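You operate a simulated robot arm through the tools that you are given. There is no shell and no other tool. Be economical: measure what you need, move in short steps, check, and stop when the job is done.

The job below is to be done with a simulated robot arm. You get a single attempt, and the scene is never put back.

Task
Fetch the long yellow tube and set it on the silver tray. Then take the yellow sponge and put it on the clamping bench shelf. Then put two of the yellow housings from the layout bench top on the cream stand top. Then take the cream tray and put it on the bolting bench top. Then close the drawer of the low case. Then put the purple band shaft on the staking bench shelf. Then pull the middle drawer of the black cabinet open. The order counts.

Only the result counts: the job must be done as asked and must still hold three seconds after the hand-in. Knocking over, shifting, dropping, spilling or breaking anything else fails it.

Robot
A 7-joint arm with a fingered hand on a trunk, on a base that drives. Base frame: it is fixed to the floor where the robot stands at the start and does not move with it; the origin is under the middle of the robot, x ahead of it, y to its left, z up; the surface under the hand at the start is at about z = 870. Lengths are in mm, angles in rad, forces in N, time in s.
With the tool pointing down near the work surface it reaches from about 360 to 840 mm from the robot's upright axis, wherever it stands. Its first joint turns from -2.007 to 2.007 rad. Places, roughly: bolting bench top [700, -1300, 900]; clamping bench shelf [700, 600, 200]; cream stand top (73x24 cm) [620, 4680, 860]; cream tray (27x10x2 cm) [-1600, -600, 900]; drawer of the low case [-1200, -3800, 800]; long yellow tube (13x3x3 cm) [700, 200, 900]; middle drawer of the black cabinet [500, -2900, 400]; purple band shaft (12x4x4 cm) [1800, -2100, 900]; silver tray (25x17x4 cm) [1400, -1500, 900]; staking bench shelf [-1500, -2000, 200]; yellow housing (8x8x4 cm) [-1600, 100, 900]; yellow sponge (10x7x4 cm) [1200, 900, 1200]. Payload 5 kg.
The TCP is the grasp point between the finger pads, 32 mm short of the fingertips. In the tool frame z runs along the fingers and y along their closing line. The gripper opens to 160 mm. The gripper's body begins 89 mm behind the TCP. The gripper is a hand of 4 fingers: y runs from the thumb to the fingers, the wrist lies at [0, 0, -267] in the tool frame, and closing takes about 1.5 s.
Orientation is that of the tool frame in the base frame, as a unit quaternion [x, y, z, w]. With the fingers straight down and closing along the base's y, the tool's x points along the base's -x, its y along +y and its z along -z.

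Tools
- The arm moves only by the tool jog_arm. Its argument "deltas" is a list of rows, each a list of 7 numbers: the shift along the base's x, y, z in mm, then the turn, a rotation vector about the base's x, y, z in degrees, then the gripper command, from -1 (fully open) to 1 (shut), values between in proportion. In form: [[x, y, z, wx, wy, wz, claw], ...]. A call has 1 to 20 rows; each row is the pose to reach, as a shift and turn from the pose commanded when the call began. Each row takes 0.2 s and may step no farther than 50 mm and 0.15 rad from the row before; otherwise, or with a gripper value out of range, the whole call is refused. Where a pose cannot be reached the arm comes as near as it can. A force on the tool above 40 N (or 10 N above the force at the start of the call, whichever is more), or a blocked arm, ends the call early, and 0.2 s more pass. Each finger travels about 108 mm/s and halts on what it meets, pressing with about 27 N; the grip force reading is that of the motor and also rises with nothing between the fingers. The clock runs only during rows and for 0.2 s after the last one: add rows that repeat a pose to give the fingers time. The reply holds the time, the measured pose of the TCP, the force on the tool along the base axes, the opening and the grip force, in the units named above and with some noise, with the torque about the TCP (base axes, N m) and any sound that the robot's microphone picked up.
- Cameras (640 x 400 px; columns grow to the right, rows downward): "scene" is now at [14.6, 121.1, 1670.5]; the picture's right is [-0.43, -0.90, 0.00], its down [-0.64, 0.30, -0.71] and it looks along [0.64, -0.30, -0.70] (base axes); focal length 275 px, centre (320, 200). "wrist" rides on the gripper at [80, -4, -114] in the tool frame; the picture's right is [0.05, 1.00, 0.00], its down [-0.82, 0.04, -0.58] and it looks along [-0.58, 0.03, 0.82] (tool axes); focal length 265 px, centre (320, 200). There is no depth. A picture from a camera that has moved, and an enlarged one, comes with that camera's place and axes in the base frame and with its lens. The place of the scene camera against the robot may be out by one fixed shift of up to 25 mm in any direction.
- camera(camera): a new picture of that camera. The clock stands still meanwhile.
- lift_body(by): slides the trunk up (or, below 0, down) by that many mm; the arm and the scene camera ride with it, the base frame stays. It gives what a move gives, with no picture.
- roll_base(legs): drives the robot by 1 to 6 legs, each [ahead, turn to the left] in mm and rad, along the robot's own axes; the way and the turn of a leg run together, so that a leg with both is an arc; at most 1500 mm and 3.142 rad a leg. The arm and the cameras ride along, it lands a little off, and it stops where it bumps. It gives what a move gives.
- set_grasp(shape): the hand has 4 fingers and takes this shape, open, in about a second: jaw (thumb against the fingers, like two jaws); tri (thumb and two fingers); tip (a fingertip pinch); poke (one finger out to press); point (the index stretched); flat (the hand flat); cup (the hand cupped); fist (a fist). The gripper value then closes the fingers along that shape, each until it touches; the sizes above hold for jaw. It gives what a move gives, with no picture.
- pan_tilt(pan, tilt): turns the head with the scene camera to pan (to the left, within 2.705 rad either way) and tilt (down, from -0.506 to 1.204), counted from straight ahead of the robot. It gives what a move gives.
- zoom(camera, box): a new picture of the part [left, top, right, bottom] of that camera's present view, enlarged. The clock stands still meanwhile.
- finish_job(): hands the job in; it is judged then, once.

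Work in short steps. Places have to be worked out from the pictures, the camera data and where the tool is seen: move nearer, look again, correct. Check each grasp and each placing, and mend what went wrong. You have 207 turns and 192 pictures in all, those below and enlarged ones among them. Open the gripper and draw the arm clear of the work before you hand the job in, unless the task says otherwise; then end with one line.

The tools are called after ">>>" as a command line: name --pt "numbers of a row" for each row, then --argument value for the rest, lists and objects as JSON in quotes. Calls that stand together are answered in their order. jog_arm: Moves the arm, as the interface text tells. Its arguments: {"type":"object","properties":{"deltas":{"type":"array"}},"required":["deltas"]} The other tools are called the same way: lift_body (by) slides the trunk up or down; set_grasp (shape) gives the hand a shape; roll_base (legs) drives the base; pan_tilt (pan, tilt) turns the head that bears the scene camera; camera (camera) takes a picture; zoom (camera, box) takes an enlarged picture of a part of a camera's view; finish_job () hands the job in.

At the start:

```text
time: 0.0
eef_pos: [537.0, -82.9, 1167.8]
ee_rot: [0.0, 1.0, 0.001, 0.0]
ft_force: [0.9, 0.4, 1.5]
ft_torque: [0.03, -0.01, 0.01]
grip_width: 160.0
gripper_force: 0.0
shape: jaw
trunk travel left (down, up): [-775.0, 215.0]
robot x, y, heading: [0.5, -0.7, -0.005]
head pan, tilt: [-0.442, 0.78]
```

scene: 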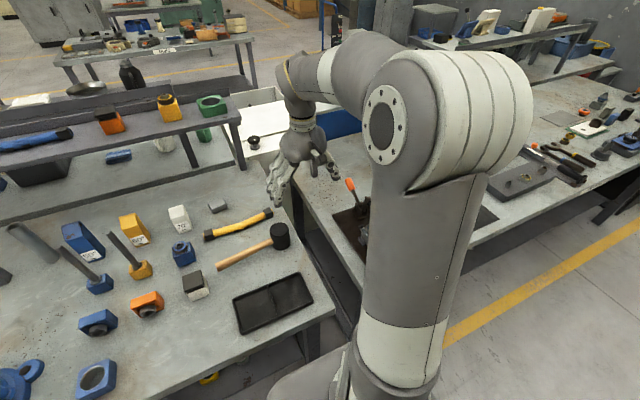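
wrist: 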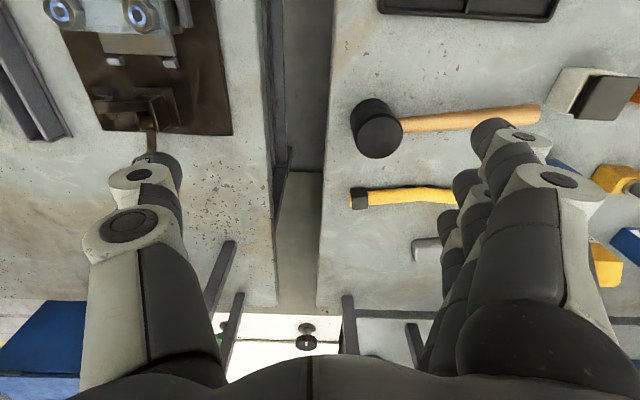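

I see a yellow stick with a black end near the mallet on the left bench; I'll enlarge to identify the tube.

>>> zoom --camera "scene" --box '[0, 180, 320, 400]'

>>> pan_tilt --pan 0.3 --tilt 0.7

>>> camera --camera "scene"

```text
1.82 times, centred on (160, 290) of scene
camera zoom: at [14.6, 121.1, 1670.5], right [-0.43, -0.9, 0.0], down [-0.64, 0.3, -0.71], along [0.64, -0.3, -0.7], focal length 500 px, centre (611, 36)
```

zoom: 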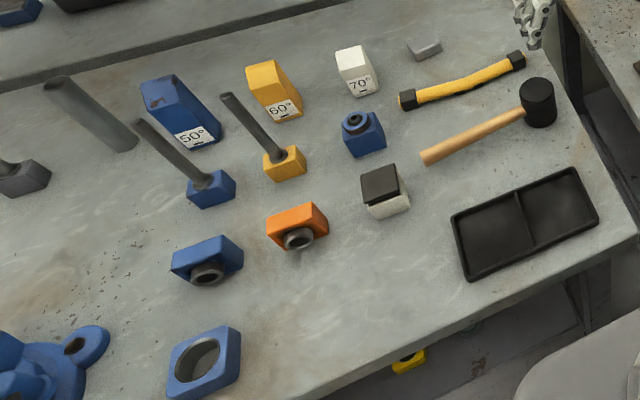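

```text
time: 1.1
eef_pos: [538.5, -84.2, 1168.3]
ee_rot: [0.0, 1.0, 0.001, 0.001]
ft_force: [-1.0, -0.8, 0.6]
ft_torque: [0.03, 0.01, 0.02]
grip_width: 160.0
gripper_force: 0.1
shape: jaw
trunk travel left (down, up): [-775.0, 215.0]
robot x, y, heading: [1.6, 0.5, 0.0]
head pan, tilt: [0.3, 0.7]
```

```text
188 pictures are left
camera scene: at [22.1, 181.0, 1677.3], right [0.29, -0.96, 0.0], down [-0.62, -0.19, -0.76], along [0.73, 0.23, -0.64], focal length 275 px, centre (320, 200)
```

scene: 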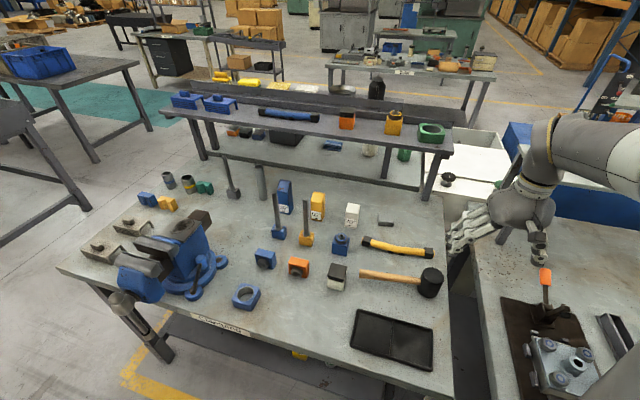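

I'll enlarge the bench and the upper shelf to sort out the yellow objects.

>>> zoom --camera "scene" --box '[240, 180, 450, 310]'

>>> zoom --camera "scene" --box '[150, 60, 350, 160]'

>>> zoom --camera "scene" --box '[100, 160, 260, 260]'

```text
3.05 times, centred on (345, 245) of scene
camera zoom: at [22.1, 181.0, 1677.3], right [0.29, -0.96, 0.0], down [-0.62, -0.19, -0.76], along [0.73, 0.23, -0.64], focal length 838 px, centre (244, 63)
```

zoom: 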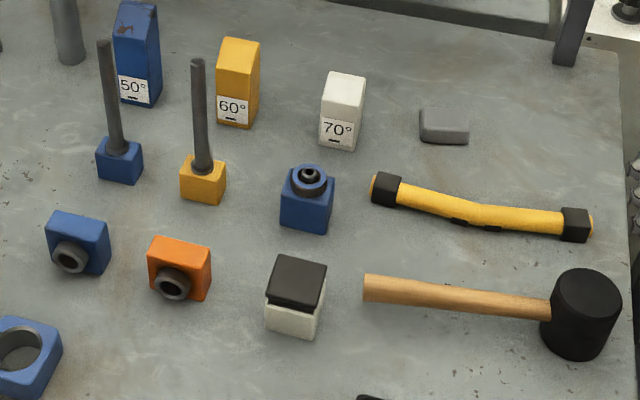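

```text
3.20 times, centred on (250, 110) of scene
camera zoom: at [22.1, 181.0, 1677.3], right [0.29, -0.96, 0.0], down [-0.62, -0.19, -0.76], along [0.73, 0.23, -0.64], focal length 880 px, centre (544, 488)
```

zoom: 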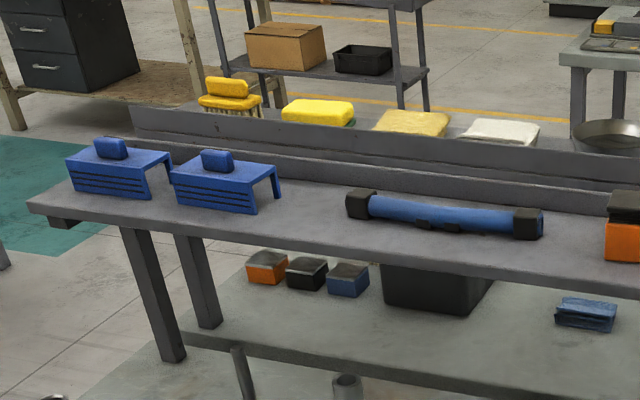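

```text
4.00 times, centred on (180, 210) of scene
camera zoom: at [22.1, 181.0, 1677.3], right [0.29, -0.96, 0.0], down [-0.62, -0.19, -0.76], along [0.73, 0.23, -0.64], focal length 1100 px, centre (880, 160)
```

zoom: 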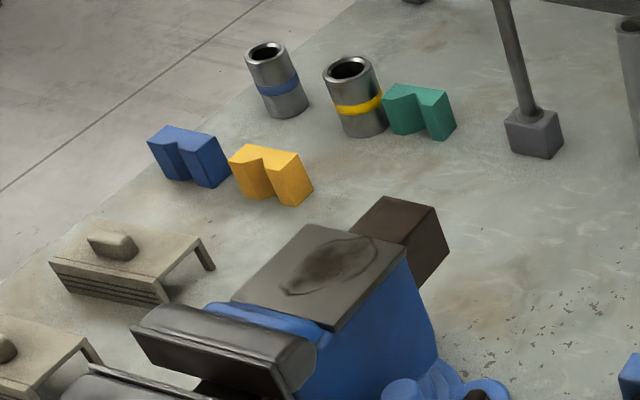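

The yellow bar with black ends at about [751, 105] is the only long yellow tube there; I turn the hand 90° so it closes along x and hover above it.

>>> jog_arm --pt "18 16 -8 0 0 7.5 -1" --pt "36 32 -16 0 0 15 -1" --pt "54 48 -24 0 0 22.5 -1" --pt "72 64 -32 0 0 30 -1" --pt "90 80 -40 0 0 37.5 -1" --pt "108 96 -48 0 0 45 -1" --pt "126 112 -56 0 0 52.5 -1" --pt "144 128 -64 0 0 60 -1" --pt "162 144 -72 0 0 67.5 -1" --pt "180 160 -80 0 0 75 -1" --pt "198 176 -88 0 0 82.5 -1" --pt "210 189 -100 0 0 90 -1" --pt "210 189 -100 0 0 90 -1"

>>> camera --camera "wrist"

>>> camera --camera "scene"

```text
time: 3.9
eef_pos: [739.0, 90.8, 1080.0]
ee_rot: [-0.658, 0.753, 0.0, 0.0]
ft_force: [0.2, -1.1, -0.4]
ft_torque: [0.1, 0.0, 0.0]
grip_width: 159.9
gripper_force: 0.1
shape: jaw
out of reach, approached as far as the arm can: row 12, 13
trunk travel left (down, up): [-775.0, 215.0]
robot x, y, heading: [-0.2, 0.1, -0.005]
head pan, tilt: [0.3, 0.7]
```

```text
184 pictures are left
camera wrist: at [730.5, 10.6, 1193.7], right [-1.0, 0.08, 0.0], down [0.07, 0.81, 0.58], along [0.05, 0.58, -0.82], focal length 265 px, centre (320, 200)
```

wrist: 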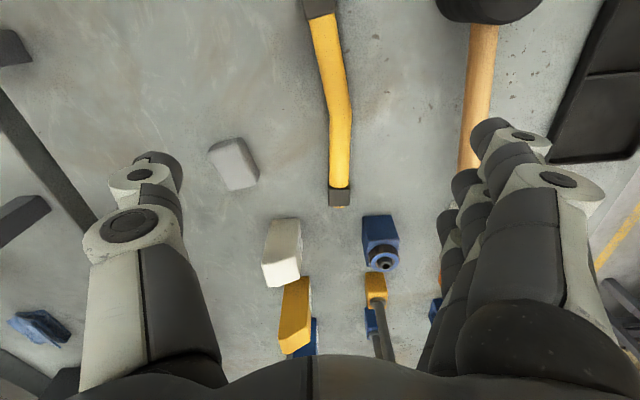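

```text
183 pictures are left
camera scene: at [23.6, 179.0, 1677.4], right [0.29, -0.96, 0.0], down [-0.62, -0.19, -0.76], along [0.73, 0.23, -0.64], focal length 275 px, centre (320, 200)
```

scene: 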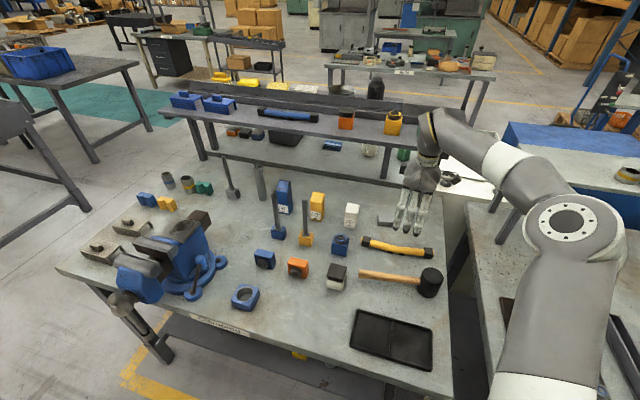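

The tube lies at x≈706 (bend) to 725 (ends), y from about 0 to 225. I move above its middle and finish the turn.

>>> jog_arm --pt "-16 7 -40 0 0 4 -1" --pt "-33 14 -80 0 0 7.7 -1" --pt "-33 14 -110 0 0 7.7 -1" --pt "-33 14 -110 0 0 7.7 -1"

>>> camera --camera "wrist"

```text
time: 4.9
eef_pos: [704.5, 106.4, 972.5]
ee_rot: [0.708, -0.706, 0.001, -0.001]
ft_force: [0.6, 0.2, 1.4]
ft_torque: [0.0, 0.03, 0.01]
grip_width: 159.7
gripper_force: 0.0
shape: jaw
trunk travel left (down, up): [-775.0, 215.0]
robot x, y, heading: [0.4, -0.2, 0.004]
head pan, tilt: [0.3, 0.7]
```

```text
182 pictures are left
camera wrist: at [708.1, 27.5, 1085.7], right [-1.0, -0.05, 0.0], down [-0.05, 0.82, 0.58], along [-0.03, 0.58, -0.82], focal length 265 px, centre (320, 200)
```

wrist: 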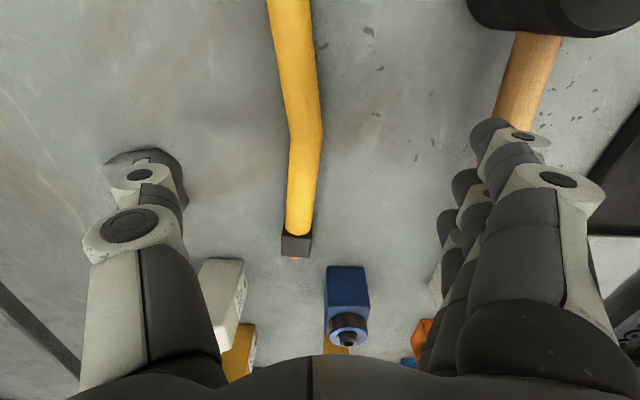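

The tube's middle is at x≈717; I shift and descend so the fingertips sit just over the bench, then close.

>>> jog_arm --pt "12 0 -35 0 0 0 -1" --pt "12 0 -66 0 0 0 -1" --pt "12 0 -66 0 0 0 0" --pt "12 0 -66 0 0 0 1" --pt "12 0 -66 0 0 0 1" --pt "12 0 -66 0 0 0 1" --pt "12 0 -66 0 0 0 1" --pt "12 0 -66 0 0 0 1" --pt "12 0 -66 0 0 0 1" --pt "12 0 -66 0 0 0 1"

>>> camera --camera "wrist"

```text
time: 7.1
eef_pos: [716.2, 106.2, 905.1]
ee_rot: [0.708, -0.706, 0.0, -0.001]
ft_force: [0.4, -0.9, 0.7]
ft_torque: [-0.01, 0.03, -0.01]
grip_width: 18.1
gripper_force: 26.4
shape: jaw
trunk travel left (down, up): [-775.0, 215.0]
robot x, y, heading: [-1.1, -1.6, -0.0]
head pan, tilt: [0.3, 0.7]
```

```text
181 pictures are left
camera wrist: at [720.1, 27.1, 1018.8], right [-1.0, -0.05, 0.0], down [-0.04, 0.82, 0.58], along [-0.03, 0.58, -0.82], focal length 265 px, centre (320, 200)
```

wrist: 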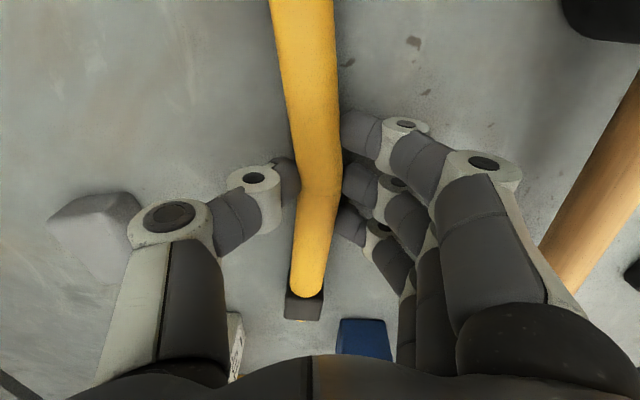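

The fingers hold the tube (18 mm). I lift it well clear of the bench.

>>> jog_arm --pt "0 0 30 0 0 0 1" --pt "-10 -10 75 0 0 0 1" --pt "-20 -20 120 0 0 0 1" --pt "-30 -30 165 0 0 0 1" --pt "-45 -40 205 0 0 0 1" --pt "-60 -50 245 0 0 0 1" --pt "-75 -60 280 0 0 0 1"

>>> camera --camera "wrist"

>>> pan_tilt --pan -0.9 --tilt 0.5

>>> camera --camera "scene"

```text
time: 8.7
eef_pos: [679.3, 73.8, 1091.0]
ee_rot: [0.707, -0.707, 0.001, 0.0]
ft_force: [-0.4, 0.3, -1.9]
ft_torque: [0.01, 0.01, 0.0]
grip_width: 18.3
gripper_force: 27.4
shape: jaw
out of reach, approached as far as the arm can: row 5, 6, 7
trunk travel left (down, up): [-775.0, 215.0]
robot x, y, heading: [0.5, 0.3, 0.002]
head pan, tilt: [0.3, 0.7]
```

```text
180 pictures are left
camera wrist: at [682.1, -5.7, 1204.3], right [-1.0, -0.05, 0.0], down [-0.04, 0.82, 0.58], along [-0.03, 0.58, -0.82], focal length 265 px, centre (320, 200)
```

wrist: 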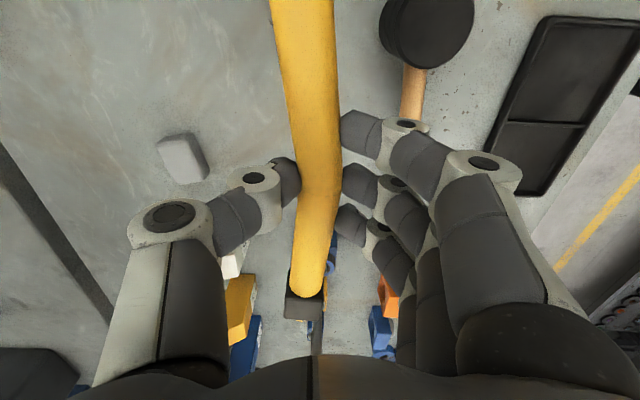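

```text
time: 10.1
eef_pos: [678.7, 73.4, 1090.5]
ee_rot: [0.707, -0.707, 0.0, -0.001]
ft_force: [-1.0, 0.4, -1.8]
ft_torque: [-0.05, 0.02, 0.0]
grip_width: 18.2
gripper_force: 26.6
shape: jaw
trunk travel left (down, up): [-775.0, 215.0]
robot x, y, heading: [0.7, 2.6, 0.005]
head pan, tilt: [-0.901, 0.499]
```

```text
179 pictures are left
camera scene: at [-2.3, 84.8, 1695.0], right [-0.78, -0.62, 0.0], down [-0.3, 0.38, -0.88], along [0.55, -0.69, -0.48], focal length 275 px, centre (320, 200)
```

scene: 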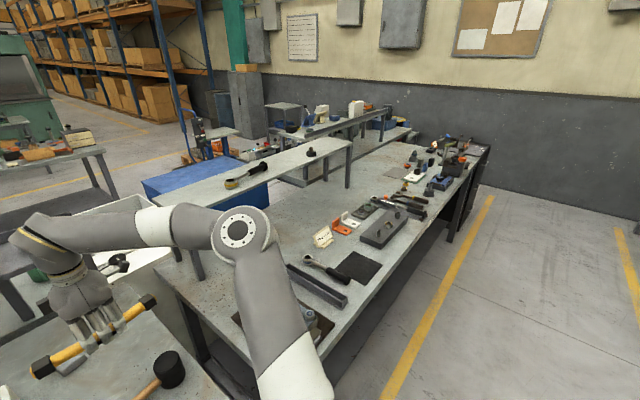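

The tube is held. I look closer at the far benches on the right to find the silver tray.

>>> zoom --camera "scene" --box '[180, 80, 500, 280]'

>>> pan_tilt --pan -0.3 --tilt 0.3

>>> camera --camera "scene"

>>> pan_tilt --pan -2.2 --tilt 0.3

>>> camera --camera "scene"

```text
2.00 times, centred on (340, 180) of scene
camera zoom: at [-2.3, 84.8, 1695.0], right [-0.78, -0.62, 0.0], down [-0.3, 0.38, -0.88], along [0.55, -0.69, -0.48], focal length 550 px, centre (280, 240)
```

zoom: 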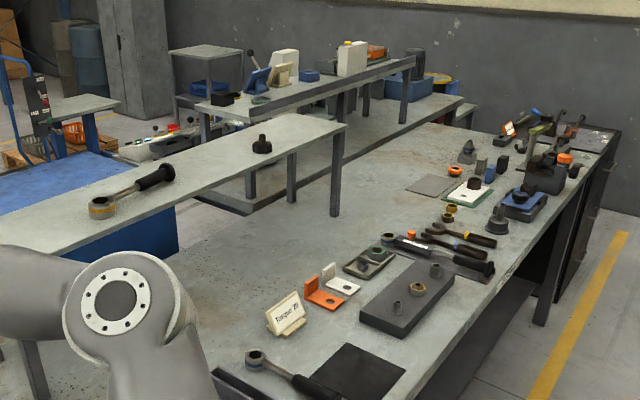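

```text
time: 11.1
eef_pos: [678.0, 73.0, 1090.9]
ee_rot: [0.708, -0.706, 0.0, 0.0]
ft_force: [-0.5, -0.8, -1.8]
ft_torque: [-0.02, 0.01, -0.01]
grip_width: 18.4
gripper_force: 27.0
shape: jaw
trunk travel left (down, up): [-775.0, 215.0]
robot x, y, heading: [-2.3, 5.4, -0.002]
head pan, tilt: [-0.3, 0.3]
```

```text
177 pictures are left
camera scene: at [30.3, 128.3, 1713.3], right [-0.3, -0.95, 0.0], down [-0.28, 0.09, -0.96], along [0.91, -0.28, -0.3], focal length 275 px, centre (320, 200)
```

scene: 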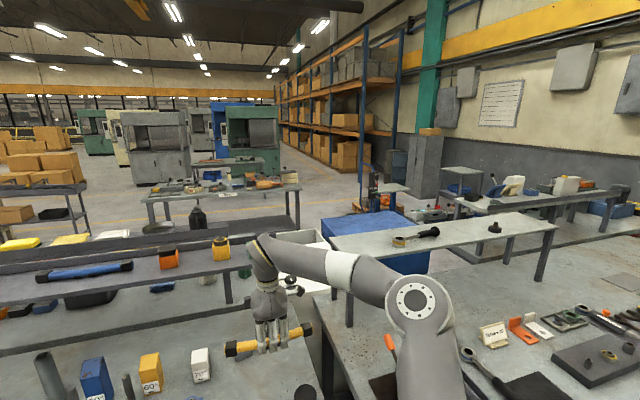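

```text
time: 13.0
eef_pos: [678.6, 73.0, 1091.1]
ee_rot: [0.708, -0.707, 0.001, -0.001]
ft_force: [0.0, 1.1, -1.9]
ft_torque: [-0.03, 0.0, -0.02]
grip_width: 18.3
gripper_force: 26.6
shape: jaw
trunk travel left (down, up): [-775.0, 215.0]
robot x, y, heading: [1.2, 0.3, 0.001]
head pan, tilt: [-2.201, 0.3]
```

```text
176 pictures are left
camera scene: at [-113.8, 80.5, 1713.4], right [-0.81, 0.59, 0.0], down [0.17, 0.24, -0.96], along [-0.56, -0.77, -0.3], focal length 275 px, centre (320, 200)
```

scene: 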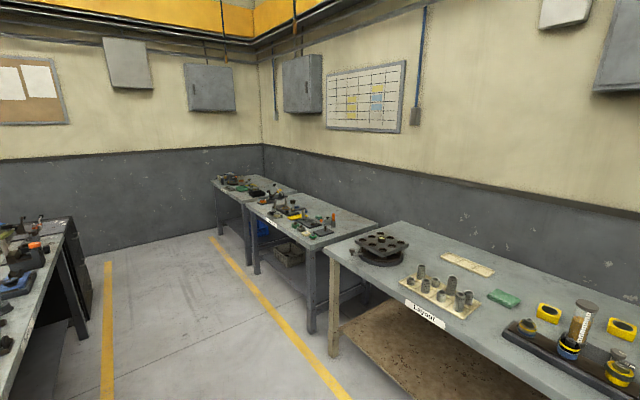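

I raise the trunk for a better overview behind the benches.

>>> lift_body --by 215

>>> pan_tilt --pan -0.75 --tilt 0.4

>>> camera --camera "scene"

>>> zoom --camera "scene" --box '[200, 60, 440, 210]'

>>> pan_tilt --pan 0.6 --tilt 0.3

>>> camera --camera "scene"

```text
time: 15.2
eef_pos: [678.1, 74.4, 1305.7]
ee_rot: [0.708, -0.706, 0.001, 0.0]
ft_force: [0.6, 0.6, -2.5]
ft_torque: [0.0, 0.01, 0.01]
grip_width: 18.5
gripper_force: 27.4
shape: jaw
trunk travel left (down, up): [-990.0, 0.0]
robot x, y, heading: [1.1, -0.6, 0.0]
head pan, tilt: [-2.201, 0.3]
```

```text
time: 16.8
eef_pos: [677.8, 73.4, 1304.8]
ee_rot: [0.708, -0.707, 0.0, -0.001]
ft_force: [0.2, -0.3, -1.5]
ft_torque: [-0.02, -0.03, -0.02]
grip_width: 18.2
gripper_force: 26.7
shape: jaw
trunk travel left (down, up): [-990.0, 0.0]
robot x, y, heading: [1.3, -1.1, -0.002]
head pan, tilt: [-0.75, 0.4]
```

```text
175 pictures are left
camera scene: at [8.9, 92.8, 1919.1], right [-0.68, -0.73, 0.0], down [-0.28, 0.27, -0.92], along [0.67, -0.63, -0.39], focal length 275 px, centre (320, 200)
```

scene: 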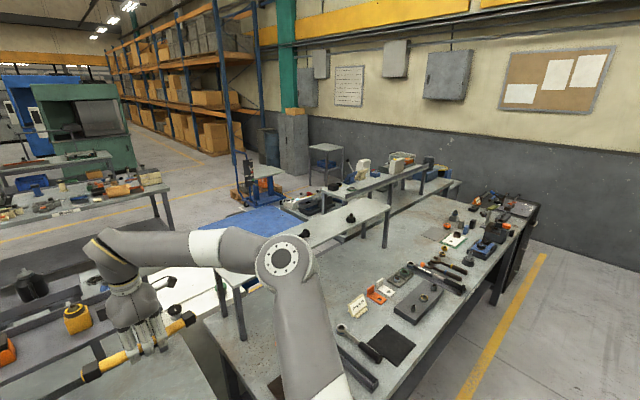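

```text
2.67 times, centred on (320, 135) of scene
camera zoom: at [8.9, 92.8, 1919.1], right [-0.68, -0.73, 0.0], down [-0.28, 0.27, -0.92], along [0.67, -0.63, -0.39], focal length 733 px, centre (320, 373)
```

zoom: 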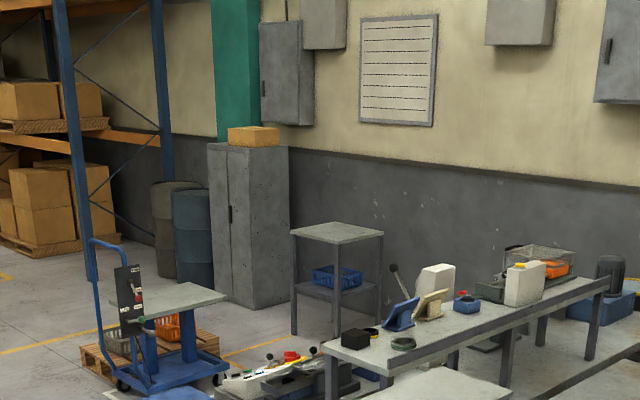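

```text
time: 18.3
eef_pos: [678.6, 73.5, 1305.8]
ee_rot: [0.708, -0.707, 0.0, -0.001]
ft_force: [-0.3, 0.0, -1.6]
ft_torque: [0.0, 0.01, 0.01]
grip_width: 18.2
gripper_force: 27.2
shape: jaw
trunk travel left (down, up): [-990.0, 0.0]
robot x, y, heading: [1.0, -3.0, 0.002]
head pan, tilt: [0.6, 0.3]
```

```text
173 pictures are left
camera scene: at [18.3, 208.7, 1928.4], right [0.56, -0.83, 0.0], down [-0.24, -0.17, -0.96], along [0.79, 0.54, -0.3], focal length 275 px, centre (320, 200)
```

scene: 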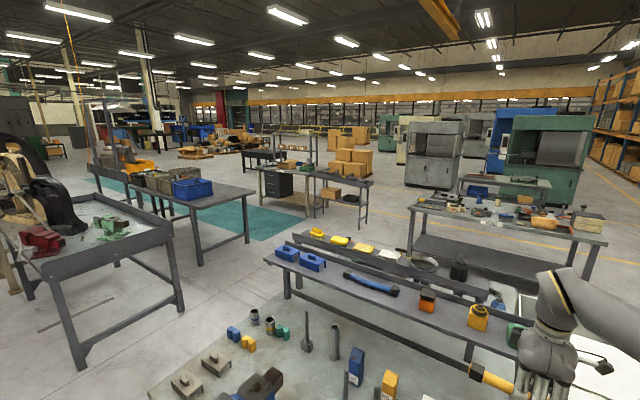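

The benches stand back to back, so the tray must be reached from the far side, via the left gap (y≈1300–2650). I tuck the arm first.

>>> jog_arm --pt "-45 -10 0 0 0 0 1" --pt "-90 -20 0 0 0 0 1" --pt "-135 -30 0 0 0 0 1" --pt "-180 -40 0 0 0 0 1" --pt "-225 -50 0 0 0 0 1" --pt "-255 -60 0 0 0 0 1"

>>> roll_base --legs '[[0, 1.571], [1000, 0], [950, 0]]'

>>> pan_tilt --pan -1.4 --tilt 0.4

>>> camera --camera "scene"

```text
time: 19.7
eef_pos: [421.6, 9.9, 1304.4]
ee_rot: [0.708, -0.707, 0.0, -0.001]
ft_force: [-0.6, -0.1, -2.4]
ft_torque: [0.05, -0.02, 0.0]
grip_width: 18.1
gripper_force: 26.7
shape: jaw
trunk travel left (down, up): [-990.0, 0.0]
robot x, y, heading: [-0.3, -1.5, 0.001]
head pan, tilt: [0.6, 0.3]
```

```text
time: 30.3
eef_pos: [25.4, 1537.6, 1305.1]
ee_rot: [1.0, -0.019, 0.0, 0.0]
ft_force: [-0.9, 0.4, -2.5]
ft_torque: [-0.07, -0.04, -0.04]
grip_width: 17.7
gripper_force: 27.2
shape: jaw
trunk travel left (down, up): [-990.0, 0.0]
robot x, y, heading: [19.5, 1113.6, 1.4]
head pan, tilt: [0.6, 0.3]
stopped in leg 3: the robot was blocked; the commanded pose is now the measured one
```

```text
time: 32.2
eef_pos: [25.8, 1537.0, 1305.5]
ee_rot: [1.0, -0.021, -0.002, 0.0]
ft_force: [-0.4, -0.2, -2.9]
ft_torque: [-0.01, 0.0, 0.0]
grip_width: 17.7
gripper_force: 27.2
shape: jaw
trunk travel left (down, up): [-990.0, 0.0]
robot x, y, heading: [20.6, 1113.1, 1.399]
head pan, tilt: [-1.4, 0.4]
```

```text
172 pictures are left
camera scene: at [-52.1, 1080.7, 1919.1], right [0.0, -1.0, 0.0], down [-0.39, 0.0, -0.92], along [0.92, 0.0, -0.39], focal length 275 px, centre (320, 200)
```

scene: 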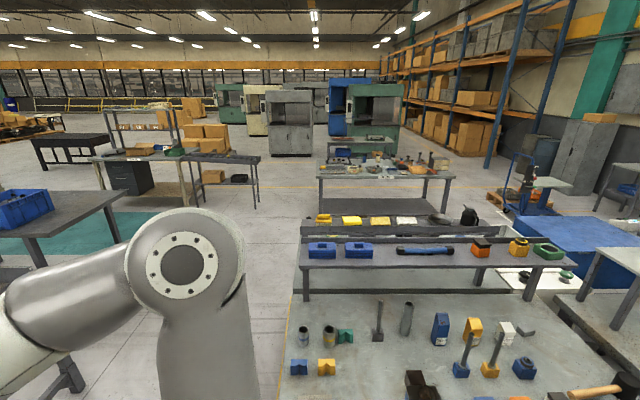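

The base bumped something near the bench's vise; I look down around the robot.

>>> pan_tilt --pan -0.9 --tilt 1.1

>>> camera --camera "scene"

>>> pan_tilt --pan 0.4 --tilt 0.9

>>> camera --camera "scene"

>>> pan_tilt --pan -1.9 --tilt 1.0

>>> camera --camera "scene"

```text
time: 33.3
eef_pos: [26.5, 1537.1, 1305.1]
ee_rot: [1.0, -0.021, -0.001, -0.001]
ft_force: [-0.6, -0.6, -2.3]
ft_torque: [-0.03, -0.02, 0.03]
grip_width: 17.5
gripper_force: 26.8
shape: jaw
trunk travel left (down, up): [-990.0, 0.0]
robot x, y, heading: [18.4, 1114.3, 1.401]
head pan, tilt: [-0.901, 1.1]
```

```text
171 pictures are left
camera scene: at [-89.2, 1110.8, 1862.3], right [0.48, -0.88, 0.0], down [-0.78, -0.43, -0.45], along [0.4, 0.22, -0.89], focal length 275 px, centre (320, 200)
```

scene: 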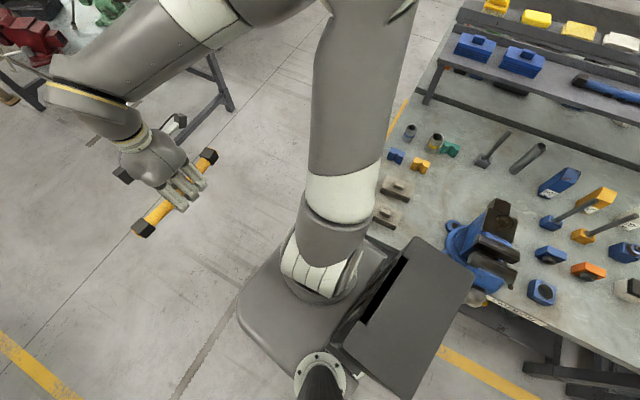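

```text
time: 34.7
eef_pos: [27.2, 1536.6, 1305.3]
ee_rot: [1.0, -0.02, 0.0, -0.001]
ft_force: [0.2, -1.1, -2.2]
ft_torque: [-0.02, -0.04, -0.04]
grip_width: 17.5
gripper_force: 26.5
shape: jaw
trunk travel left (down, up): [-990.0, 0.0]
robot x, y, heading: [20.5, 1115.0, 1.395]
head pan, tilt: [0.4, 0.901]
```

```text
170 pictures are left
camera scene: at [-161.9, 1154.1, 1876.1], right [0.97, 0.23, 0.0], down [0.18, -0.76, -0.62], along [-0.14, 0.6, -0.78], focal length 275 px, centre (320, 200)
```

scene: 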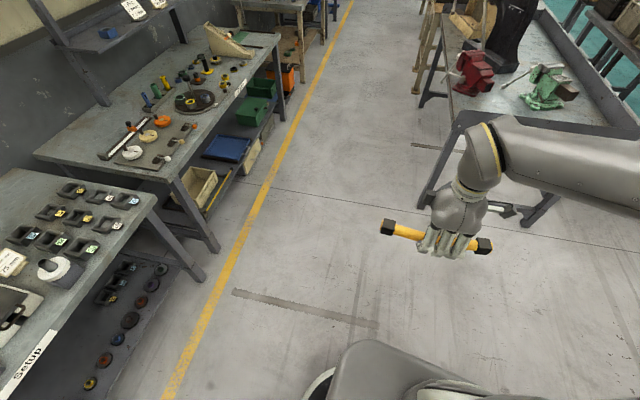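

```text
time: 36.9
eef_pos: [27.2, 1537.1, 1306.1]
ee_rot: [1.0, -0.021, -0.001, -0.001]
ft_force: [-0.9, -0.4, -2.2]
ft_torque: [-0.07, -0.01, 0.03]
grip_width: 17.6
gripper_force: 27.4
shape: jaw
trunk travel left (down, up): [-990.0, 0.0]
robot x, y, heading: [16.1, 1114.7, 1.399]
head pan, tilt: [-1.901, 1.0]
```

```text
169 pictures are left
camera scene: at [-83.6, 1047.3, 1868.9], right [-0.48, -0.88, 0.0], down [-0.74, 0.4, -0.54], along [0.47, -0.26, -0.84], focal length 275 px, centre (320, 200)
```

scene: 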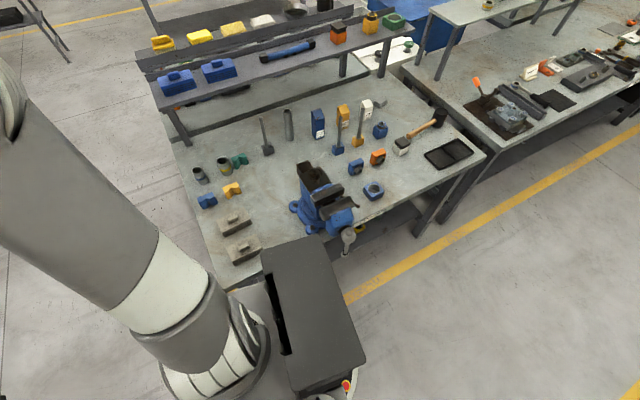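

The base's right front caught the bench front, as it passed too near. I back off and shift to the middle of the aisle (x≈-330).

>>> roll_base --legs '[[-500, 0], [0, 0.6], [700, 0], [0, -0.43]]'

>>> camera --camera "scene"

```text
time: 46.2
eef_pos: [-427.8, 1674.2, 1305.5]
ee_rot: [0.998, 0.068, -0.001, -0.001]
ft_force: [1.6, 0.0, -1.9]
ft_torque: [-0.06, -0.01, 0.0]
grip_width: 17.6
gripper_force: 27.2
shape: jaw
trunk travel left (down, up): [-990.0, 0.0]
robot x, y, heading: [-358.2, 1256.0, 1.577]
head pan, tilt: [-1.901, 1.0]
```

```text
168 pictures are left
camera scene: at [-450.1, 1172.2, 1868.9], right [-0.32, -0.95, 0.0], down [-0.8, 0.27, -0.54], along [0.51, -0.17, -0.84], focal length 275 px, centre (320, 200)
```

scene: 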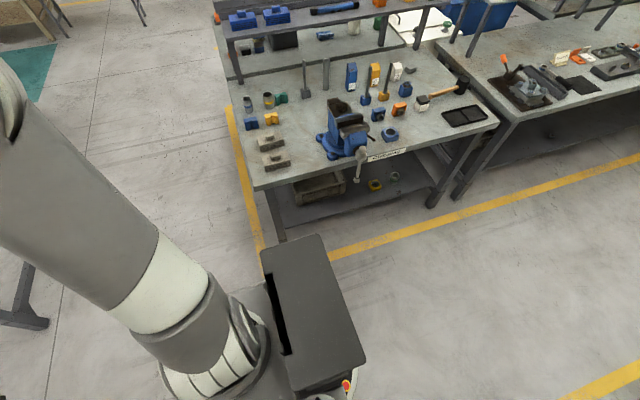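

The bench is intact and I have room now. I continue to y≈1950, turn right and drive through the gap to x≈2350.

>>> roll_base --legs '[[690, 0], [0, -1.577], [1350, 0], [1350, 0]]'

>>> pan_tilt --pan -1.5 --tilt 0.5

>>> camera --camera "scene"

```text
time: 66.2
eef_pos: [2688.0, 2068.5, 1305.3]
ee_rot: [0.759, -0.651, 0.0, -0.001]
ft_force: [0.3, 0.1, -2.8]
ft_torque: [-0.01, 0.01, -0.02]
grip_width: 17.5
gripper_force: 27.1
shape: jaw
trunk travel left (down, up): [-990.0, 0.0]
robot x, y, heading: [2272.6, 1993.8, 0.024]
head pan, tilt: [-1.901, 1.0]
```

```text
time: 67.1
eef_pos: [2688.2, 2069.3, 1304.6]
ee_rot: [0.759, -0.651, 0.0, -0.001]
ft_force: [-0.3, -0.4, -1.5]
ft_torque: [0.05, 0.02, -0.02]
grip_width: 17.1
gripper_force: 26.9
shape: jaw
trunk travel left (down, up): [-990.0, 0.0]
robot x, y, heading: [2268.8, 1992.8, 0.025]
head pan, tilt: [-1.499, 0.499]
```

```text
167 pictures are left
camera scene: at [2216.8, 2059.2, 1909.9], right [-1.0, -0.09, 0.0], down [-0.05, 0.48, -0.88], along [0.08, -0.87, -0.48], focal length 275 px, centre (320, 200)
```

scene: 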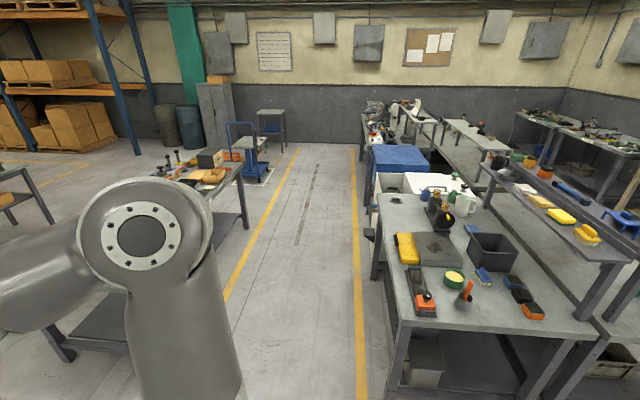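

I'm in the rear aisle (x≈2060–3090 between lines). I turn and drive along it toward y≈-900.

>>> roll_base --legs '[[170, 0], [0, -1.596], [1450, 0], [1450, 0]]'

>>> pan_tilt --pan 0.7 --tilt 0.5

>>> camera --camera "scene"

>>> pan_tilt --pan -0.7 --tilt 0.6

>>> camera --camera "scene"

```text
time: 86.0
eef_pos: [2299.8, -1292.5, 1304.6]
ee_rot: [-0.015, 1.0, -0.001, 0.001]
ft_force: [0.4, 0.5, -1.6]
ft_torque: [0.05, 0.02, 0.0]
grip_width: 17.1
gripper_force: 27.2
shape: jaw
trunk travel left (down, up): [-990.0, 0.0]
robot x, y, heading: [2275.8, -866.0, -1.674]
head pan, tilt: [-1.499, 0.499]
```

```text
time: 88.0
eef_pos: [2300.8, -1292.2, 1305.0]
ee_rot: [-0.015, 1.0, -0.001, 0.001]
ft_force: [-0.2, 0.0, -2.1]
ft_torque: [0.03, -0.01, -0.01]
grip_width: 17.1
gripper_force: 26.7
shape: jaw
trunk travel left (down, up): [-990.0, 0.0]
robot x, y, heading: [2279.2, -872.7, -1.672]
head pan, tilt: [0.7, 0.499]
```

```text
166 pictures are left
camera scene: at [2492.4, -901.3, 1910.0], right [-0.82, -0.57, 0.0], down [-0.27, 0.39, -0.88], along [0.5, -0.72, -0.48], focal length 275 px, centre (320, 200)
```

scene: 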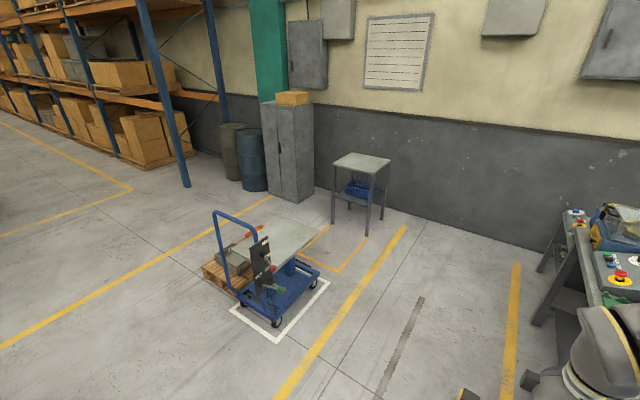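

```text
time: 89.5
eef_pos: [2301.8, -1292.5, 1305.0]
ee_rot: [-0.015, 1.0, -0.001, 0.001]
ft_force: [-0.6, 0.5, -1.2]
ft_torque: [0.03, 0.0, 0.02]
grip_width: 17.1
gripper_force: 27.5
shape: jaw
trunk travel left (down, up): [-990.0, 0.0]
robot x, y, heading: [2279.6, -866.5, -1.666]
head pan, tilt: [-0.7, 0.6]
```

```text
165 pictures are left
camera scene: at [2377.8, -888.0, 1900.9], right [-0.7, 0.72, 0.0], down [0.4, 0.39, -0.83], along [-0.59, -0.58, -0.56], focal length 275 px, centre (320, 200)
```

scene: 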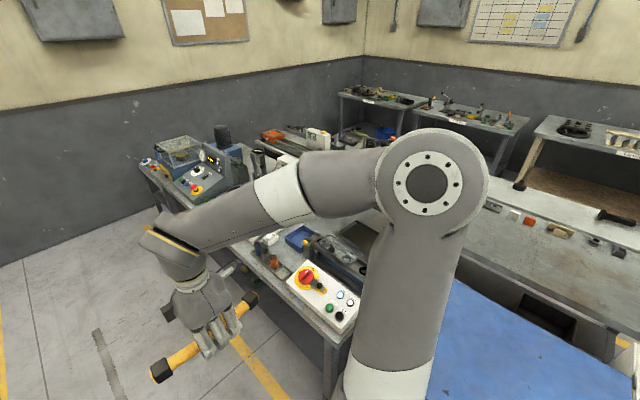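

The rear bench starts at about y=-1230 with its edge near x≈1950. I drive a bit further and turn to face it.

>>> roll_base --legs '[[0, 0.13], [570, 0], [0, -1.6]]'

>>> pan_tilt --pan 0.3 --tilt 0.6

>>> camera --camera "scene"

>>> camera --camera "wrist"

```text
time: 97.3
eef_pos: [1878.0, -1506.9, 1306.1]
ee_rot: [0.661, 0.75, -0.001, 0.0]
ft_force: [0.2, -0.7, -2.1]
ft_torque: [0.01, 0.0, -0.02]
grip_width: 17.1
gripper_force: 27.3
shape: jaw
trunk travel left (down, up): [-990.0, 0.0]
robot x, y, heading: [2295.4, -1444.8, 3.141]
head pan, tilt: [-0.7, 0.6]
```

```text
time: 98.6
eef_pos: [1878.3, -1507.3, 1305.7]
ee_rot: [0.66, 0.751, -0.001, 0.0]
ft_force: [0.5, 0.9, -1.4]
ft_torque: [0.01, 0.0, 0.03]
grip_width: 17.0
gripper_force: 26.6
shape: jaw
trunk travel left (down, up): [-990.0, 0.0]
robot x, y, heading: [2294.0, -1446.1, 3.137]
head pan, tilt: [0.3, 0.6]
```

```text
164 pictures are left
camera scene: at [2273.3, -1627.3, 1900.9], right [-0.29, 0.96, 0.0], down [0.54, 0.17, -0.82], along [-0.79, -0.24, -0.57], focal length 275 px, centre (320, 200)
```

scene: 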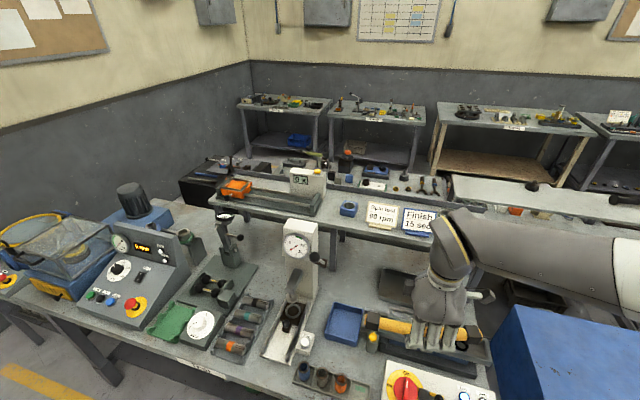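

```text
163 pictures are left
camera wrist: at [1864.2, -1426.9, 1418.8], right [0.98, 0.18, 0.0], down [0.15, -0.8, 0.58], along [0.1, -0.57, -0.82], focal length 265 px, centre (320, 200)
```

wrist: 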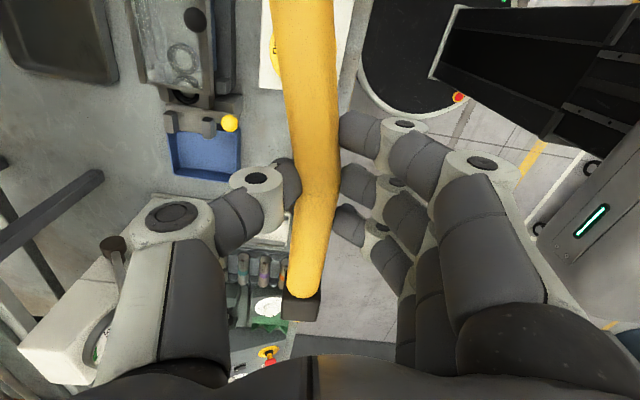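

The dark metal tray near the shelf seems to be the silver tray; I enlarge to see its place relative to the shelf.

>>> zoom --camera "scene" --box '[270, 170, 510, 400]'

>>> jog_arm --pt "10 40 0 0 0 0 1" --pt "20 80 0 0 0 0 1" --pt "30 120 0 0 0 0 1" --pt "40 160 0 0 0 0 1" --pt "50 200 0 0 0 0 1" --pt "60 240 0 0 0 0 1"

>>> camera --camera "scene"

>>> camera --camera "wrist"

```text
1.74 times, centred on (390, 285) of scene
camera zoom: at [2273.3, -1627.3, 1900.9], right [-0.29, 0.96, 0.0], down [0.54, 0.17, -0.82], along [-0.79, -0.24, -0.57], focal length 478 px, centre (198, 52)
```

zoom: 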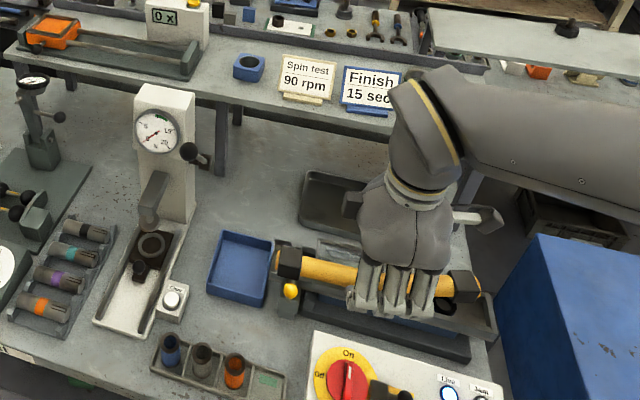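

```text
time: 100.0
eef_pos: [1912.8, -1372.4, 1297.5]
ee_rot: [0.662, 0.75, -0.001, -0.001]
ft_force: [-0.4, 1.0, -2.3]
ft_torque: [0.02, 0.01, 0.0]
grip_width: 17.0
gripper_force: 26.8
shape: jaw
out of reach, approached as far as the arm can: row 4, 5, 6
trunk travel left (down, up): [-990.0, 0.0]
robot x, y, heading: [2292.8, -1443.5, 3.141]
head pan, tilt: [0.3, 0.6]
```

```text
161 pictures are left
camera scene: at [2273.1, -1626.8, 1900.9], right [-0.29, 0.96, 0.0], down [0.54, 0.17, -0.83], along [-0.79, -0.24, -0.56], focal length 275 px, centre (320, 200)
```

scene: 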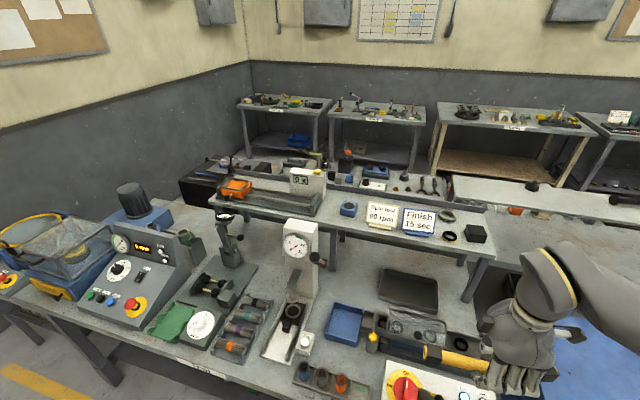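

```text
160 pictures are left
camera wrist: at [1898.1, -1292.1, 1411.2], right [0.98, 0.18, 0.0], down [0.14, -0.8, 0.58], along [0.1, -0.57, -0.82], focal length 265 px, centre (320, 200)
```

wrist: 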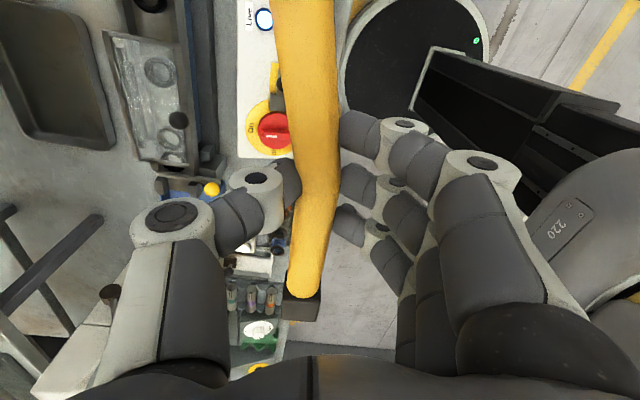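

I enlarge the tray and shelf end to find the shelf's front edge relative to the tray.

>>> zoom --camera "scene" --box '[320, 190, 520, 320]'

```text
3.08 times, centred on (420, 255) of scene
camera zoom: at [2273.1, -1626.8, 1900.9], right [-0.29, 0.96, 0.0], down [0.54, 0.17, -0.83], along [-0.79, -0.24, -0.56], focal length 846 px, centre (12, 31)
```

zoom: 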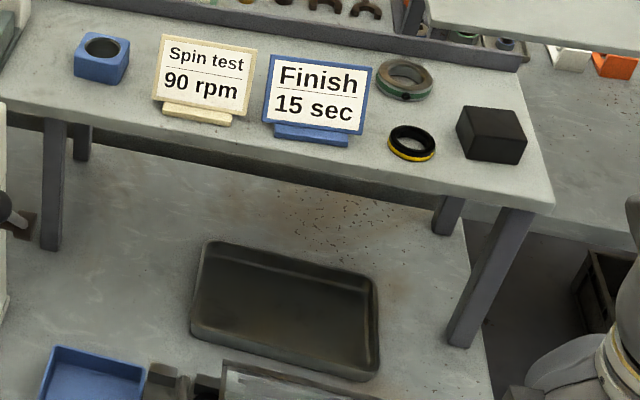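

Tray: x≈1337–1500, y≈-1600…-1350; the shelf edge overhangs at x≈1385, z≈1125–1150. I'll lay the tube diagonally, with the hand leaned back; first yaw 20° and approach high.

>>> jog_arm --pt "-45 -11 0 0 0 3 1" --pt "-90 -22 0 0 0 6 1" --pt "-135 -33 0 0 0 9 1" --pt "-180 -44 0 0 0 12 1" --pt "-225 -60 0 0 0 15 1" --pt "-270 -72 0 0 0 18 1" --pt "-310 -80 0 0 0 20 1" --pt "-310 -80 0 0 0 20 1"

>>> camera --camera "wrist"

```text
time: 101.8
eef_pos: [1727.6, -1372.6, 1268.8]
ee_rot: [0.636, 0.767, -0.044, -0.078]
ft_force: [0.0, -0.2, -2.1]
ft_torque: [0.0, -0.02, -0.01]
grip_width: 17.1
gripper_force: 26.8
shape: jaw
out of reach, approached as far as the arm can: row 1, 2, 3, 4, 5, 6, 7, 8
trunk travel left (down, up): [-990.0, 0.0]
robot x, y, heading: [2296.1, -1442.1, 3.142]
head pan, tilt: [0.3, 0.6]
```

```text
158 pictures are left
camera wrist: at [1728.0, -1296.8, 1386.2], right [0.96, 0.24, -0.16], down [0.29, -0.81, 0.51], along [-0.01, -0.53, -0.85], focal length 265 px, centre (320, 200)
```

wrist: 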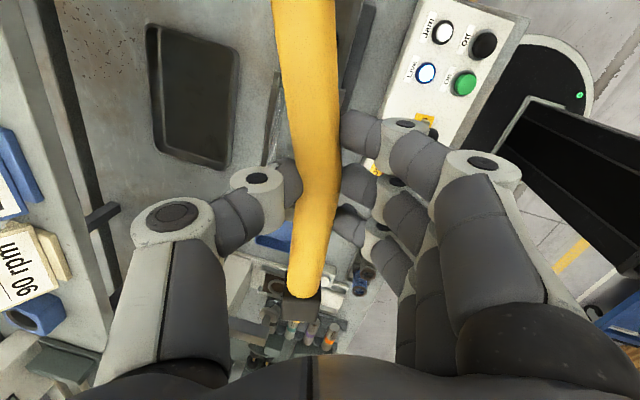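

The pose at that height was out of reach with more yaw; I'll use the other diagonal and lean the hand back toward the robot at once, at a slightly lower height.

>>> jog_arm --pt "0 -10 -10 -0.3 1.6 -5.3 1" --pt "-10 -20 -20 -0.6 3.2 -10.6 1" --pt "-30 -30 -30 -0.9 4.7 -15.9 1" --pt "-55 -40 -40 -1.2 6.3 -21.1 1" --pt "-80 -50 -45 -1.6 7.9 -26.4 1" --pt "-105 -65 -50 -1.9 9.4 -31.7 1" --pt "-127 -77 -55 -2.2 11 -37 1" --pt "-127 -77 -55 -2.2 11 -37 1"

>>> camera --camera "wrist"

>>> camera --camera "scene"

```text
time: 103.6
eef_pos: [1602.3, -1454.3, 1203.5]
ee_rot: [0.84, 0.514, -0.09, -0.148]
ft_force: [-0.2, 0.2, -2.1]
ft_torque: [-0.01, -0.04, 0.03]
grip_width: 16.9
gripper_force: 26.6
shape: jaw
trunk travel left (down, up): [-990.0, 0.0]
robot x, y, heading: [2300.1, -1443.2, 3.142]
head pan, tilt: [0.3, 0.6]
```

```text
157 pictures are left
camera wrist: at [1669.8, -1397.7, 1312.7], right [0.86, -0.38, -0.34], down [-0.16, -0.83, 0.53], along [-0.49, -0.4, -0.78], focal length 265 px, centre (320, 200)
```

wrist: 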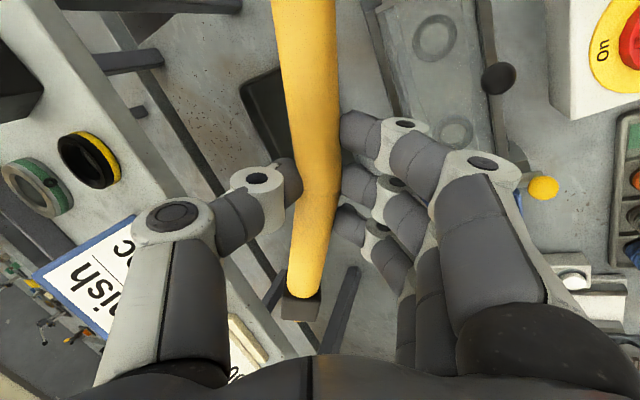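

```text
156 pictures are left
camera scene: at [2273.8, -1626.6, 1901.0], right [-0.29, 0.96, 0.0], down [0.54, 0.17, -0.83], along [-0.79, -0.24, -0.56], focal length 275 px, centre (320, 200)
```

scene: 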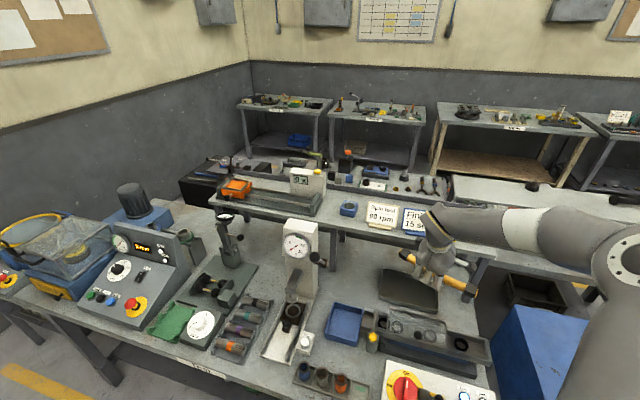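

Orientation is as wanted. I descend in front of the shelf edge to z≈1000 and look.

>>> jog_arm --pt "-20 -4 -40 0 0 0 1" --pt "-40 -8 -80 0 0 0 1" --pt "-60 -12 -120 0 0 0 1" --pt "-80 -16 -160 0 0 0 1" --pt "-100 -18 -200 0 0 0 1" --pt "-100 -18 -200 0 0 0 1"

>>> camera --camera "wrist"

>>> zoom --camera "scene" --box '[340, 190, 500, 350]'

```text
time: 105.0
eef_pos: [1503.1, -1473.2, 1006.3]
ee_rot: [0.84, 0.514, -0.091, -0.148]
ft_force: [0.2, 0.5, -2.3]
ft_torque: [-0.03, -0.01, -0.03]
grip_width: 16.9
gripper_force: 26.6
shape: jaw
trunk travel left (down, up): [-990.0, 0.0]
robot x, y, heading: [2295.7, -1446.8, 3.143]
head pan, tilt: [0.3, 0.6]
```

```text
155 pictures are left
camera wrist: at [1571.4, -1417.2, 1114.7], right [0.86, -0.38, -0.34], down [-0.16, -0.83, 0.53], along [-0.49, -0.4, -0.78], focal length 265 px, centre (320, 200)
```

wrist: 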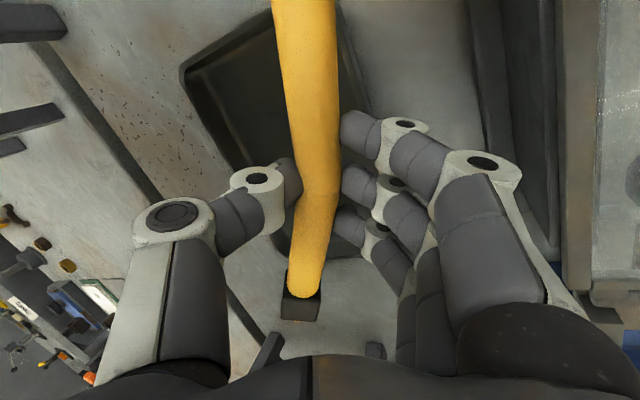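

```text
2.50 times, centred on (420, 270) of scene
camera zoom: at [2274.8, -1627.0, 1901.0], right [-0.29, 0.96, 0.0], down [0.54, 0.17, -0.83], along [-0.79, -0.24, -0.56], focal length 687 px, centre (70, 25)
```

zoom: 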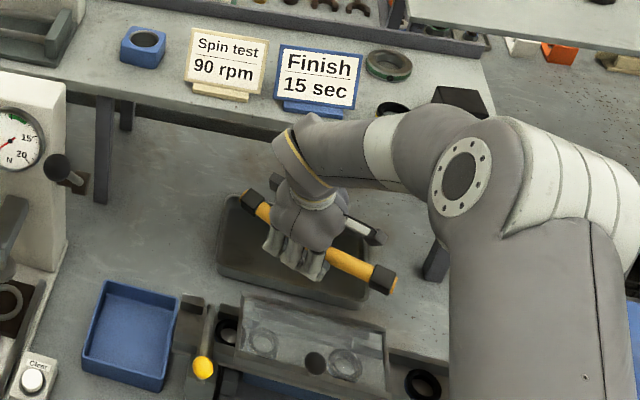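

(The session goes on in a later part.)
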